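You operate a simulated robot arm through the tools that you are given. There is no shell and no other tool. Be economical: measure what you need, move in short steps, check, and stop when the job is done.

You are at the controls of a simulated robot arm. One attempt, no reset.

## Task
Fetch the string cloth and set it on the cream music board on the green mat.

It is judged by the outcome, as a careful person would: the job done as asked, and still so three seconds after it is handed in. It fails if anything else is knocked over, pushed out of place, dropped, spilled or broken. Flat cloth is picked up by pressing the open fingertips on it (5 to 10 N) and closing them slowly along it; thin cloth reads only 2 to 8 mm in the jaws.

## Robot
A 5-joint arm with a two-finger parallel gripper, fixed in place. Base frame: the origin is at the foot of the arm, x ahead of it, y to its left, z up; the work surface is at about z = -0.3. Readings come in cm, rad, newtons and seconds.
With the tool pointing down near the work surface it reaches from about 26 to 60 cm from the base axis. Its first joint turns from -1.152 to 1.152 rad. The tool tilts only in the upright plane through the base axis and itself; it spins freely about its own axis. Payload 1.57 kg.
The TCP is the grasp point between the finger pads, 3 cm short of the fingertips. In the tool frame z runs along the fingers and y along their closing line. The gripper opens to 8 cm. The fingers are 1.7 cm wide and 1.2 cm thick; the gripper's body (4 by 8.2 cm) begins 8 cm behind the TCP.
Orientation is that of the tool frame in the base frame, as a unit quaternion [x, y, z, w]. With the fingers straight down and closing along the base's y, the tool's x points along the base's -x, its y along +y and its z along -z.

## Interface
- The arm moves only by the tool step_arm. Its argument "rows" is a list of rows, each a list of 2 entries, a list of its own where there are three numbers: the shift along the base's x, y, z in mm, then the turn, a rotation vector about the base's x, y, z in rad. In form: [[[x, y, z], [rx, ry, rz]], ...]. A call has 1 to 12 rows; each row shifts and turns the commanded pose from where the row before left it. "gripper" is the opening, from 0 (shut) to 1 (fully open), set as the call begins (left out, the last holds). Each row takes 0.2 s and may step no farther than 5 cm and 0.15 rad from the row before; otherwise, or with a gripper value out of range, the whole call is refused. A pose out of reach is approached as far as the arm can. The call stops where the force on the tool passes 40 N (or 10 N more than at its start, if that is more) or the arm is blocked; 0.2 s more then pass. Each finger travels about 15.3 cm/s and halts on what it meets, pressing with about 30 N; the grip force reading is that of the motor and also rises with nothing between the fingers. The clock runs only during rows and for 0.2 s after the last one: add rows that do not move to give the fingers time. It gives the time, the measured TCP pose, the force on the tool (base axes), the opening and the grip force at its end, in the units of the frame above (readings bear some noise), and new pictures: "show" is both (left out), scene, wrist or none.
- Cameras (640 x 400 px; columns grow to the right, rows downward): "scene" is fixed at [4.26, 40.62, 50.92]; the picture's right is [-0.63, -0.77, 0.00], its down [-0.54, 0.44, -0.71] and it looks along [0.55, -0.45, -0.70] (base axes); focal length 323 px, centre (320, 200). "wrist" rides on the gripper at [7.2, -0.7, -12.2] in the tool frame; the picture's right is [0.09, 1.00, 0.00], its down [-0.84, 0.08, -0.54] and it looks along [-0.54, 0.05, 0.84] (tool axes); focal length 238 px, centre (320, 200). There is no depth. A picture from a camera that has moved, and an enlarged one, comes with that camera's place and axes in the base frame and with its lens.
- close_up(camera, box): a new picture of the part [left, top, right, bottom] of that camera's present view, enlarged. It takes no simulated time.
- job_done(): hands the job in; it is judged then, once.

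Work in short steps. Places have to be worked out from the pictures, the camera data and where the tool is seen: move nearer, look again, correct. Check each grasp and each placing, and mend what went wrong. You have 90 turns and 170 pictures in all, those below and enlarged ones among them. Open the gripper and draw the arm clear of the work before you hand the job in, unless the task says otherwise; then end with one line.

The tools are called as name(argument=value, ...) on one line, values as JSON. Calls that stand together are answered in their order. step_arm: Moves the arm, as the interface text tells. Its arguments: {"type":"object","properties":{"rows":{"type":"array"},"gripper":{"type":"number"},"show":{"type":"string","enum":["both","scene","wrist","none"]}},"required":["rows"]} The other tools are called the same way: close_up (camera, box) takes an enlarged picture of a part of a camera's view; job_done () hands the job in.

At the start:

```text
time_s: 0.0
tool_pos: [31.06, 4.71, 20.04]
tcp_rot: [0.0, 1.0, 0.0, 0.0]
ft_force: [0.2, 0.0, 0.2]
width: 7.99
finger_force: 0.1
```

scene: 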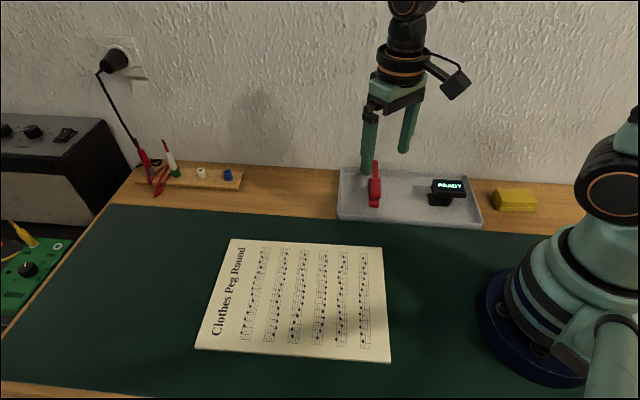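
wrist: 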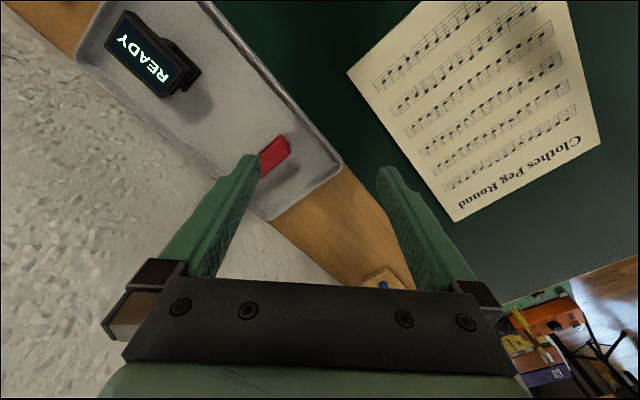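

The yellow item beside the tray may be the string cloth, so I'll look closer at it and at the tray and board.

close_up(camera="scene", box=[330, 140, 570, 290])

close_up(camera="scene", box=[0, 100, 260, 300])

```text
2.67 times, centred on (450, 215) of scene
camera zoom: at [4.26, 40.62, 50.92], right [-0.63, -0.77, 0.0], down [-0.54, 0.44, -0.71], along [0.55, -0.45, -0.7], focal length 860 px, centre (-27, 160)
```

zoom: 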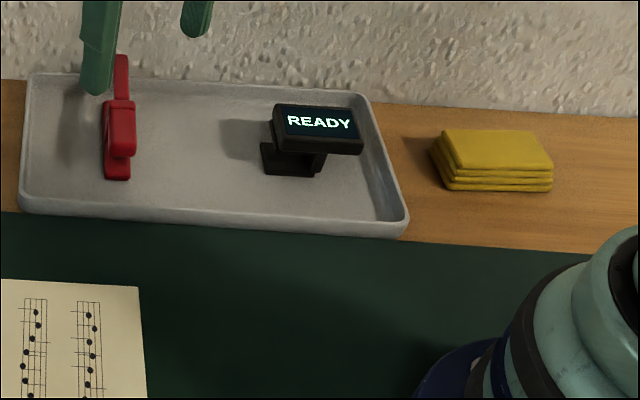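

```text
2.00 times, centred on (130, 200) of scene
camera zoom: at [4.26, 40.62, 50.92], right [-0.63, -0.77, 0.0], down [-0.54, 0.44, -0.71], along [0.55, -0.45, -0.7], focal length 645 px, centre (700, 200)
```

zoom: 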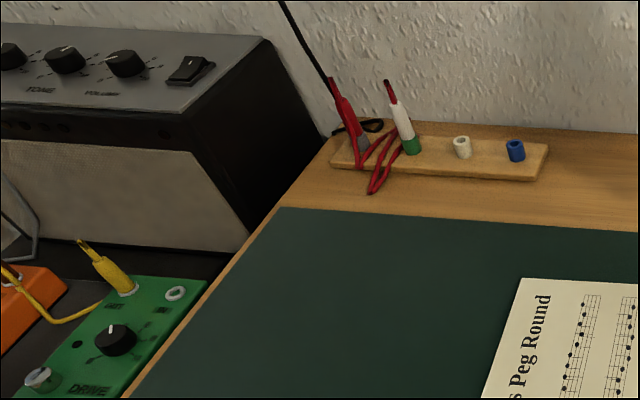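

The yellow folded cloth is about 8×5 cm, centred near (16.2, -25), with its long axis along about (0.66, 0.75). I'll hover over it with the closing line across its width.

step_arm(rows=[[[-21.2, -42.4, -8], [0, 0, 0.122]], [[-21.2, -42.4, -8], [0, 0, 0.122]], [[-21.2, -42.4, -8], [0, 0, 0.122]], [[-21.2, -42.4, -8], [0, 0, 0.122]], [[-21.2, -42.4, -8], [0, 0, 0.122]], [[-21.2, -42.4, -8], [0, 0, 0.122]], [[-21.2, -42.4, -8], [0, 0, 0.122]], [[0, 0, 0], [0, 0, 0]], [[0, 0, 0], [0, 0, 0]]], gripper=1)

```text
time_s: 2.0
tool_pos: [16.03, -24.84, 14.48]
tcp_rot: [-0.415, 0.91, 0.0, 0.0]
ft_force: [0.4, 0.3, 0.0]
width: 8.0
finger_force: 0.1
camera wrist: at [11.91, -30.54, 26.7], right [-0.81, 0.58, 0.0], down [0.49, 0.68, 0.54], along [0.32, 0.44, -0.84], focal length 238 px, centre (320, 200)
```

scene: 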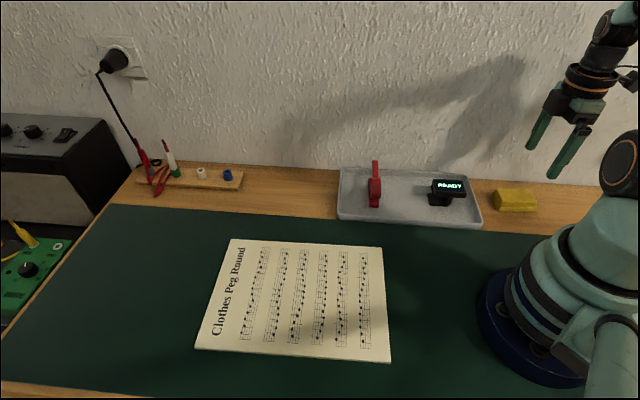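
wrist: 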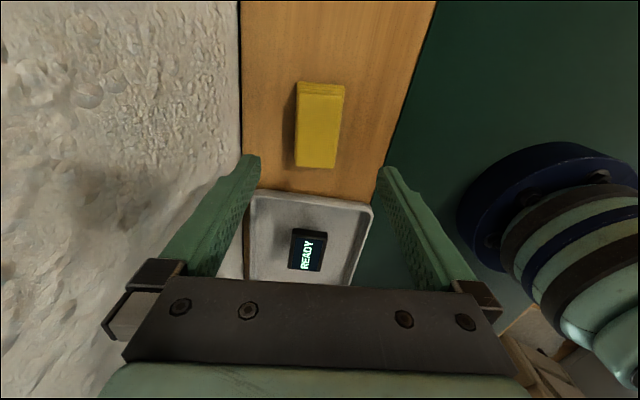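

The cloth is centred between the fingers and aligned, and the wall is clear. I'll descend towards the table around it.

step_arm(rows=[[[0, 0, -30], [0, 0, 0]], [[0, 0, -30], [0, 0, 0]], [[0, 0, -25], [0, 0, 0]], [[0, 0, -15], [0, 0, 0]], [[0, 0, -10], [0, 0, 0]], [[0, 0, 0], [0, 0, 0]], [[0, 0, 0], [0, 0, 0]]])

```text
time_s: 3.6
tool_pos: [16.13, -24.95, 3.51]
tcp_rot: [-0.414, 0.91, 0.0, 0.0]
ft_force: [0.0, 0.2, -0.1]
width: 8.0
finger_force: 0.2
camera wrist: at [12.0, -30.72, 15.67], right [-0.81, 0.58, 0.0], down [0.49, 0.68, 0.54], along [0.32, 0.44, -0.84], focal length 238 px, centre (320, 200)
```

scene: 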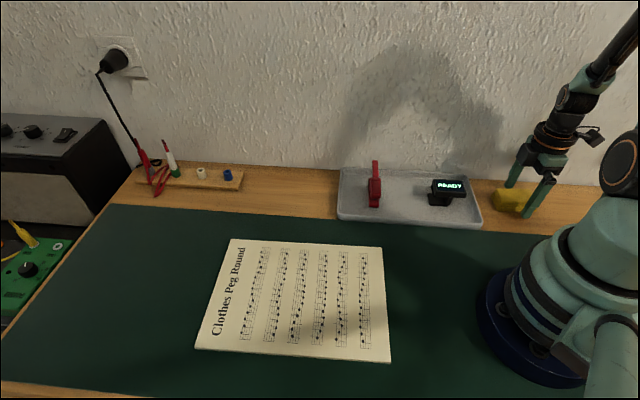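
wrist: 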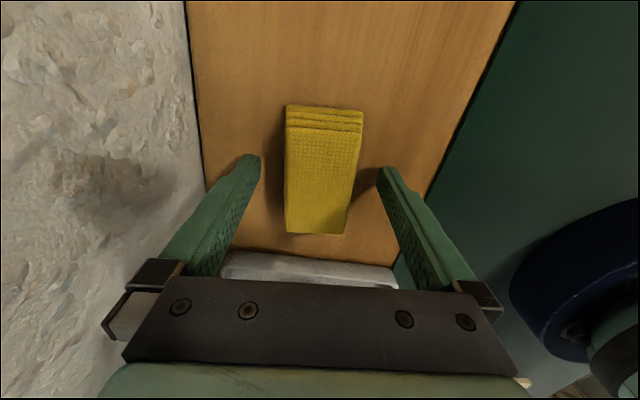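

The fingers straddle the middle of the cloth, with the tips about 0.8 cm above the table. I'll lower 5 mm more and close.

step_arm(rows=[[[0, 0, -3], [0, 0, 0]], [[0, 0, -2], [0, 0, 0]], [[0, 0, 0], [0, 0, 0]]], show="none")

step_arm(rows=[[[0, 0, 0], [0, 0, 0]], [[0, 0, 0], [0, 0, 0]], [[0, 0, 0], [0, 0, 0]]], gripper=0.4)

```text
time_s: 4.4
tool_pos: [16.12, -24.97, 3.0]
tcp_rot: [-0.415, 0.91, 0.0, -0.001]
ft_force: [0.3, -0.1, 0.0]
width: 8.02
finger_force: 0.1
```

```text
time_s: 5.2
tool_pos: [16.22, -24.96, 2.9]
tcp_rot: [-0.415, 0.91, 0.0, 0.0]
ft_force: [0.3, -0.2, -0.2]
width: 4.89
finger_force: 29.5
camera wrist: at [12.01, -30.7, 15.16], right [-0.81, 0.58, 0.0], down [0.49, 0.68, 0.54], along [0.32, 0.44, -0.84], focal length 238 px, centre (320, 200)
```

scene: 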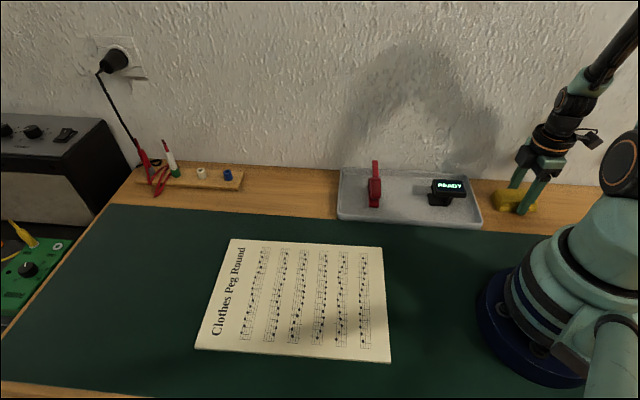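
wrist: 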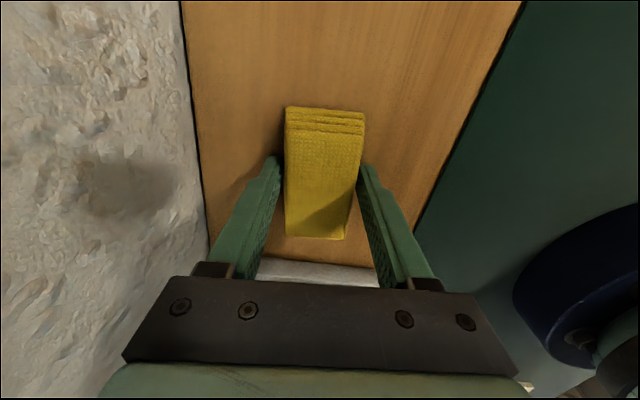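

The cloth block holds at 4.9 cm with a 30 N grip. I'll shut fully for a firm hold and lift it straight up.

step_arm(rows=[[[0, 0, 0], [0, 0, 0]], [[0, 0, 5], [0, 0, 0]], [[0, 0, 15], [0, 0, 0]], [[0, 0, 30], [0, 0, 0]], [[0, 0, 40], [0, 0, 0]], [[0, 0, 40], [0, 0, 0]], [[0, 0, 0], [0, 0, 0]]], gripper=0)

```text
time_s: 6.8
tool_pos: [16.19, -24.7, 16.08]
tcp_rot: [-0.415, 0.91, 0.001, 0.0]
ft_force: [0.3, 0.4, -1.2]
width: 4.86
finger_force: 29.3
camera wrist: at [12.12, -30.56, 28.25], right [-0.81, 0.58, 0.0], down [0.49, 0.68, 0.54], along [0.32, 0.44, -0.84], focal length 238 px, centre (320, 200)
```

scene: 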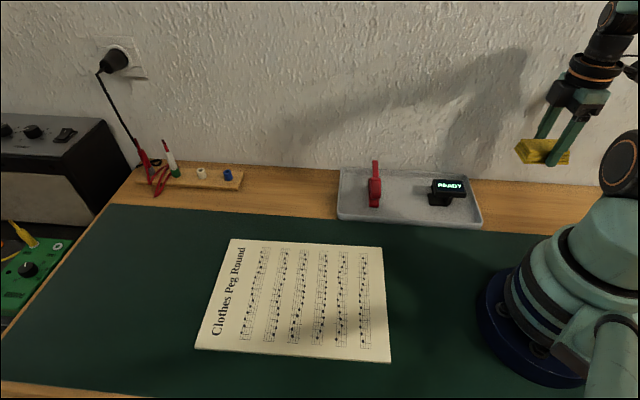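
wrist: 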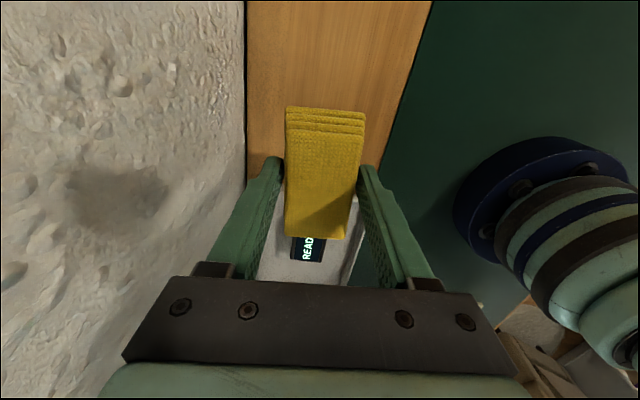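

The cloth is lifted cleanly. I'll carry it around at height towards the board centre, near (29, 25).

step_arm(rows=[[[24, 35.5, 4], [0, 0, 0]], [[24, 35.5, 4], [0, 0, 0]], [[24, 35.5, 4], [0, 0, 0]], [[24, 35.5, 0], [0, 0, 0]], [[24, 35.5, 0], [0, 0, 0]], [[24, 35.5, 0], [0, 0, 0]], [[24, 35.5, 0], [0, 0, 0]], [[0, 0, 0], [0, 0, 0]]], show="none")

step_arm(rows=[[[-6.5, 41, 0], [0, 0, 0]], [[-6.5, 41, 0], [0, 0, 0]], [[-6.5, 41, 0], [0, 0, 0]], [[-6.5, 41, 0], [0, 0, 0]], [[-6.5, 41, -20], [0, 0, 0]], [[-6.5, 41, -20], [0, 0, 0]], [[0, 0, 0], [0, 0, 0]], [[0, 0, 0], [0, 0, 0]]])

```text
time_s: 8.6
tool_pos: [32.87, -0.13, 17.21]
tcp_rot: [-0.415, 0.91, 0.001, 0.0]
ft_force: [0.5, 0.0, -0.5]
width: 4.86
finger_force: 30.6
```

```text
time_s: 10.4
tool_pos: [29.03, 24.54, 13.17]
tcp_rot: [-0.414, 0.91, 0.0, 0.0]
ft_force: [-0.4, 0.6, -0.2]
width: 4.92
finger_force: 30.1
camera wrist: at [24.9, 18.82, 25.24], right [-0.81, 0.58, 0.0], down [0.49, 0.68, 0.54], along [0.32, 0.44, -0.84], focal length 238 px, centre (320, 200)
```

scene: 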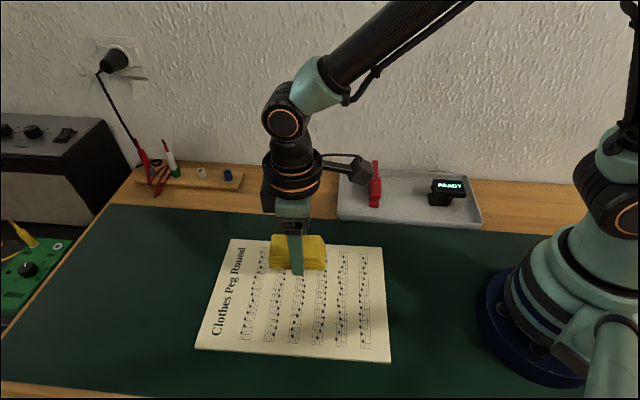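
wrist: 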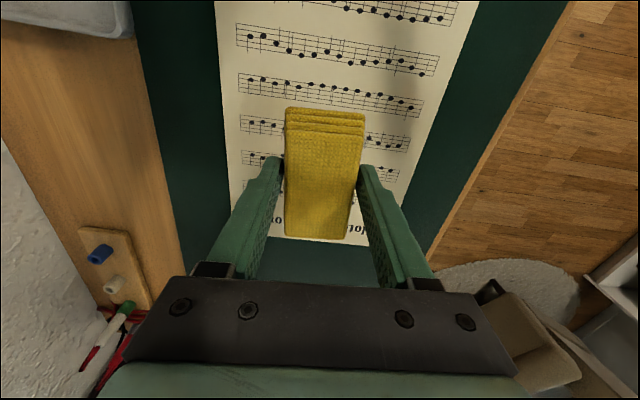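

I'm over the board centre, aligned with it. I'll descend most of the way, then inch down to contact.

step_arm(rows=[[[0, 0, -30], [0, 0, 0]], [[0, 0, -30], [0, 0, 0]], [[0, 0, -15], [0, 0, 0]], [[0, 0, -8], [0, 0, 0]], [[0, 0, 0], [0, 0, 0]], [[0, 0, 0], [0, 0, 0]]])

close_up(camera="scene", box=[200, 220, 400, 370])

```text
time_s: 11.8
tool_pos: [28.94, 24.42, 4.89]
tcp_rot: [-0.414, 0.91, 0.0, -0.001]
ft_force: [-0.7, -0.7, -0.1]
width: 4.89
finger_force: 29.9
camera wrist: at [24.88, 18.68, 17.04], right [-0.81, 0.58, 0.0], down [0.49, 0.68, 0.54], along [0.32, 0.44, -0.84], focal length 238 px, centre (320, 200)
```

scene: 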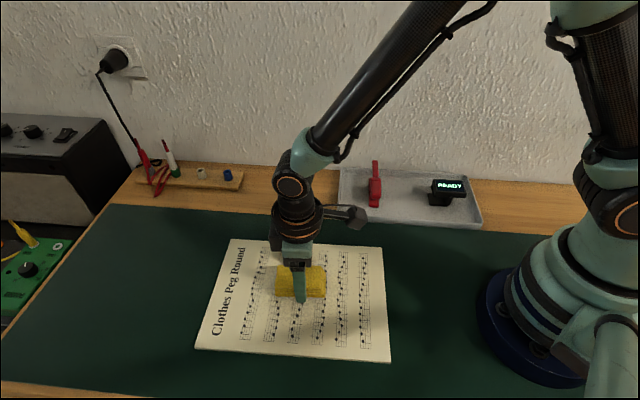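
wrist: 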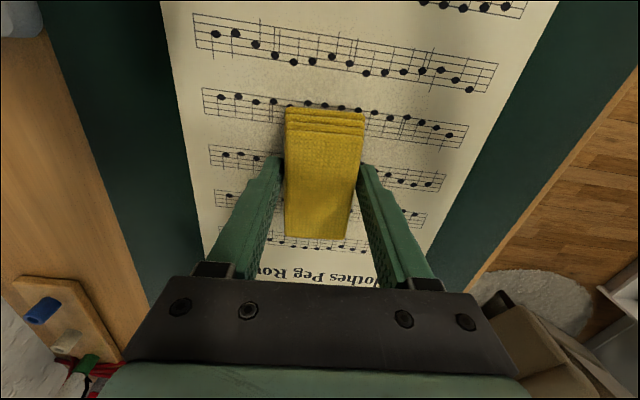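

```text
2.67 times, centred on (300, 295) of scene
camera zoom: at [4.26, 40.62, 50.92], right [-0.63, -0.77, 0.0], down [-0.54, 0.44, -0.71], along [0.55, -0.45, -0.7], focal length 860 px, centre (373, -53)
```

zoom: 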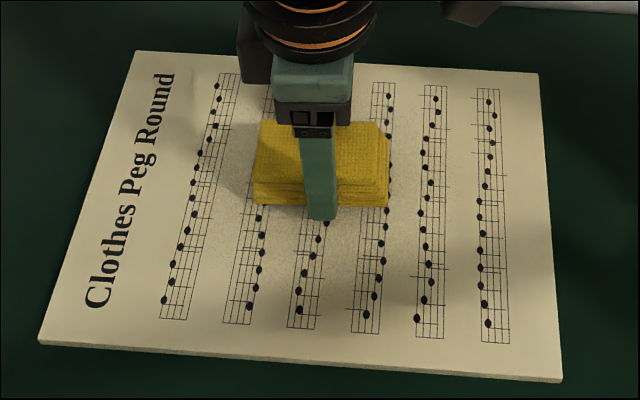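

The cloth is still 1 cm or so above the board. I'll inch down and watch the force.

step_arm(rows=[[[0, 0, -3], [0, 0, 0]], [[0, 0, -3], [0, 0, 0]], [[0, 0, -2], [0, 0, 0]], [[0, 0, 0], [0, 0, 0]]], show="none")

step_arm(rows=[[[0, 0, -1.5], [0, 0, 0]], [[0, 0, -1.5], [0, 0, 0]], [[0, 0, 0], [0, 0, 0]]], show="scene")

close_up(camera="scene", box=[250, 245, 350, 320])

```text
time_s: 12.8
tool_pos: [29.11, 24.5, 4.06]
tcp_rot: [-0.415, 0.91, 0.0, 0.0]
ft_force: [-0.4, -0.8, -0.3]
width: 4.89
finger_force: 30.2
```

```text
time_s: 13.4
tool_pos: [29.09, 24.45, 4.05]
tcp_rot: [-0.414, 0.91, -0.001, 0.0]
ft_force: [-2.0, -2.8, 8.6]
width: 4.88
finger_force: 30.0
stopped in row 2: the force on the tool passed its limit (the readings are from after the stop); the commanded pose is now the measured one
```

scene: 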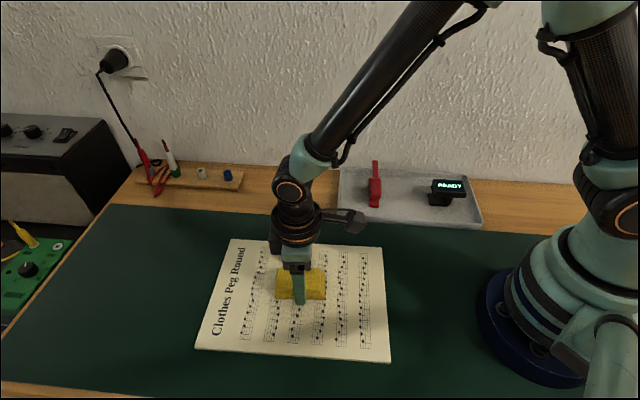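

```text
5.33 times, centred on (300, 282) of scene
camera zoom: at [4.26, 40.62, 50.92], right [-0.63, -0.77, 0.0], down [-0.54, 0.44, -0.71], along [0.55, -0.45, -0.7], focal length 1721 px, centre (427, -240)
```

zoom: 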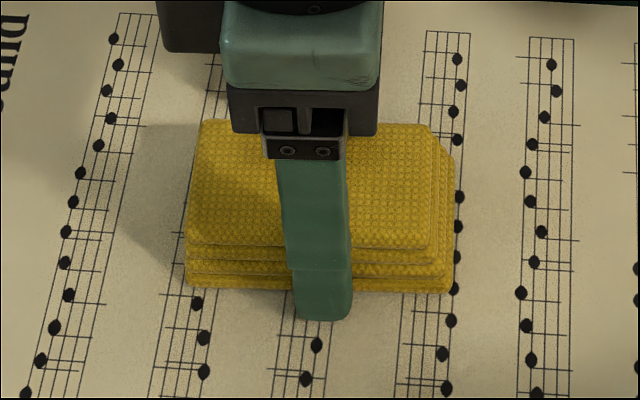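

Contact came at z = 4.05 with about 9 N. I'll ease up 1 mm and open gently.

step_arm(rows=[[[0, 0, 0.7], [0, 0, 0]], [[0, 0, 0], [0, 0, 0]]], show="none")

step_arm(rows=[[[0, 0, 0], [0, 0, 0]], [[0, 0, 0], [0, 0, 0]]], gripper=0.7, show="none")

step_arm(rows=[[[0, 0, 0], [0, 0, 0]], [[0, 0, 0], [0, 0, 0]]], gripper=1)

```text
time_s: 14.0
tool_pos: [29.18, 24.38, 4.09]
tcp_rot: [-0.414, 0.91, -0.001, 0.001]
ft_force: [-0.2, 0.0, -0.2]
width: 4.9
finger_force: 30.7
```

```text
time_s: 14.6
tool_pos: [29.13, 24.51, 4.11]
tcp_rot: [-0.415, 0.91, -0.001, 0.0]
ft_force: [-0.4, 0.3, 0.5]
width: 5.61
finger_force: 0.0
```

```text
time_s: 15.2
tool_pos: [29.12, 24.5, 4.21]
tcp_rot: [-0.414, 0.91, 0.0, 0.0]
ft_force: [-0.5, -0.1, -1.1]
width: 8.01
finger_force: 0.0
camera wrist: at [24.98, 18.77, 16.3], right [-0.81, 0.58, 0.0], down [0.49, 0.68, 0.54], along [0.32, 0.44, -0.84], focal length 238 px, centre (320, 200)
```

scene: 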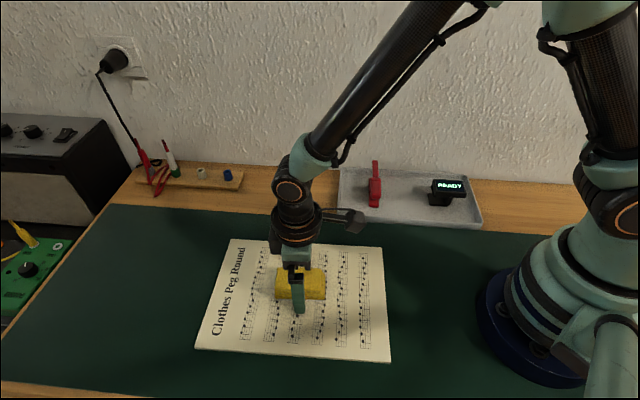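
wrist: 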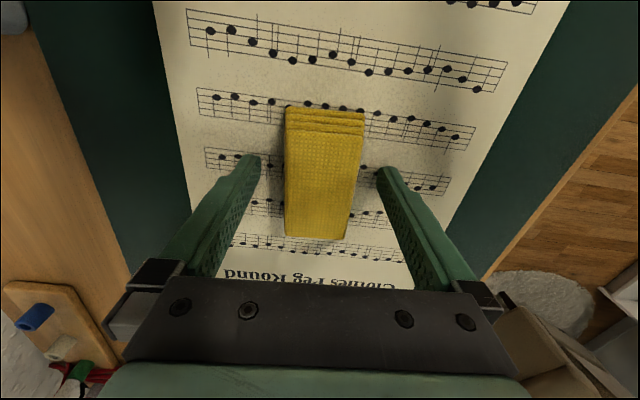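

The cloth is released and lying on the board. I'll retreat upward and then back towards the start.

step_arm(rows=[[[0, 0, 15], [0, 0, 0]], [[0, 0, 35], [0, 0, 0]], [[0, 0, 40], [0, 0, 0]], [[0, 0, 40], [0, 0, 0]], [[0, 0, 30], [0, 0, 0]], [[5, -40, 0], [0, 0, 0]], [[5, -40, 0], [0, 0, 0]], [[5, -40, 0], [0, 0, 0]], [[5, -40, 0], [0, 0, 0]], [[5, -40, 0], [0, 0, 0]], [[0, 0, 0], [0, 0, 0]]], show="scene")

close_up(camera="scene", box=[180, 220, 420, 370])

```text
time_s: 17.6
tool_pos: [31.89, 4.26, 20.21]
tcp_rot: [-0.415, 0.91, 0.0, -0.001]
ft_force: [0.1, -0.1, -0.9]
width: 7.99
finger_force: 0.0
```

scene: 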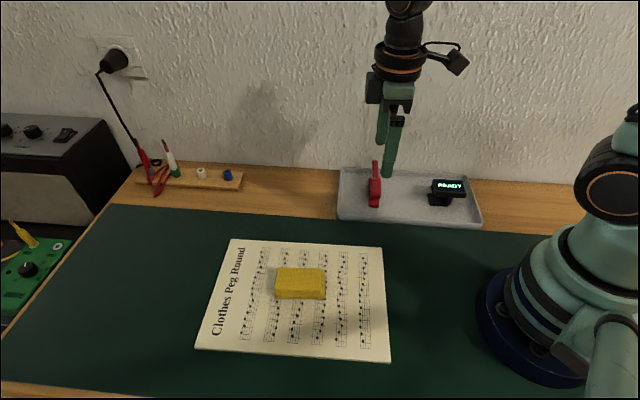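

```text
2.67 times, centred on (300, 295) of scene
camera zoom: at [4.26, 40.62, 50.92], right [-0.63, -0.77, 0.0], down [-0.54, 0.44, -0.71], along [0.55, -0.45, -0.7], focal length 860 px, centre (373, -53)
```

zoom: 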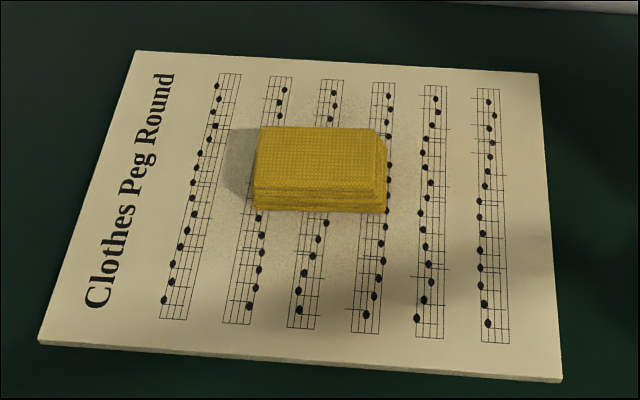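

The cloth rests flat on the board, which hasn't moved. Nothing else is disturbed and the arm is clear, so I'm handing it in.

job_done()

```text
The job is handed in.
```

I took the yellow folded cloth to be the string cloth. It now lies flat on the cream music board, nothing else was moved, and the job is handed in.
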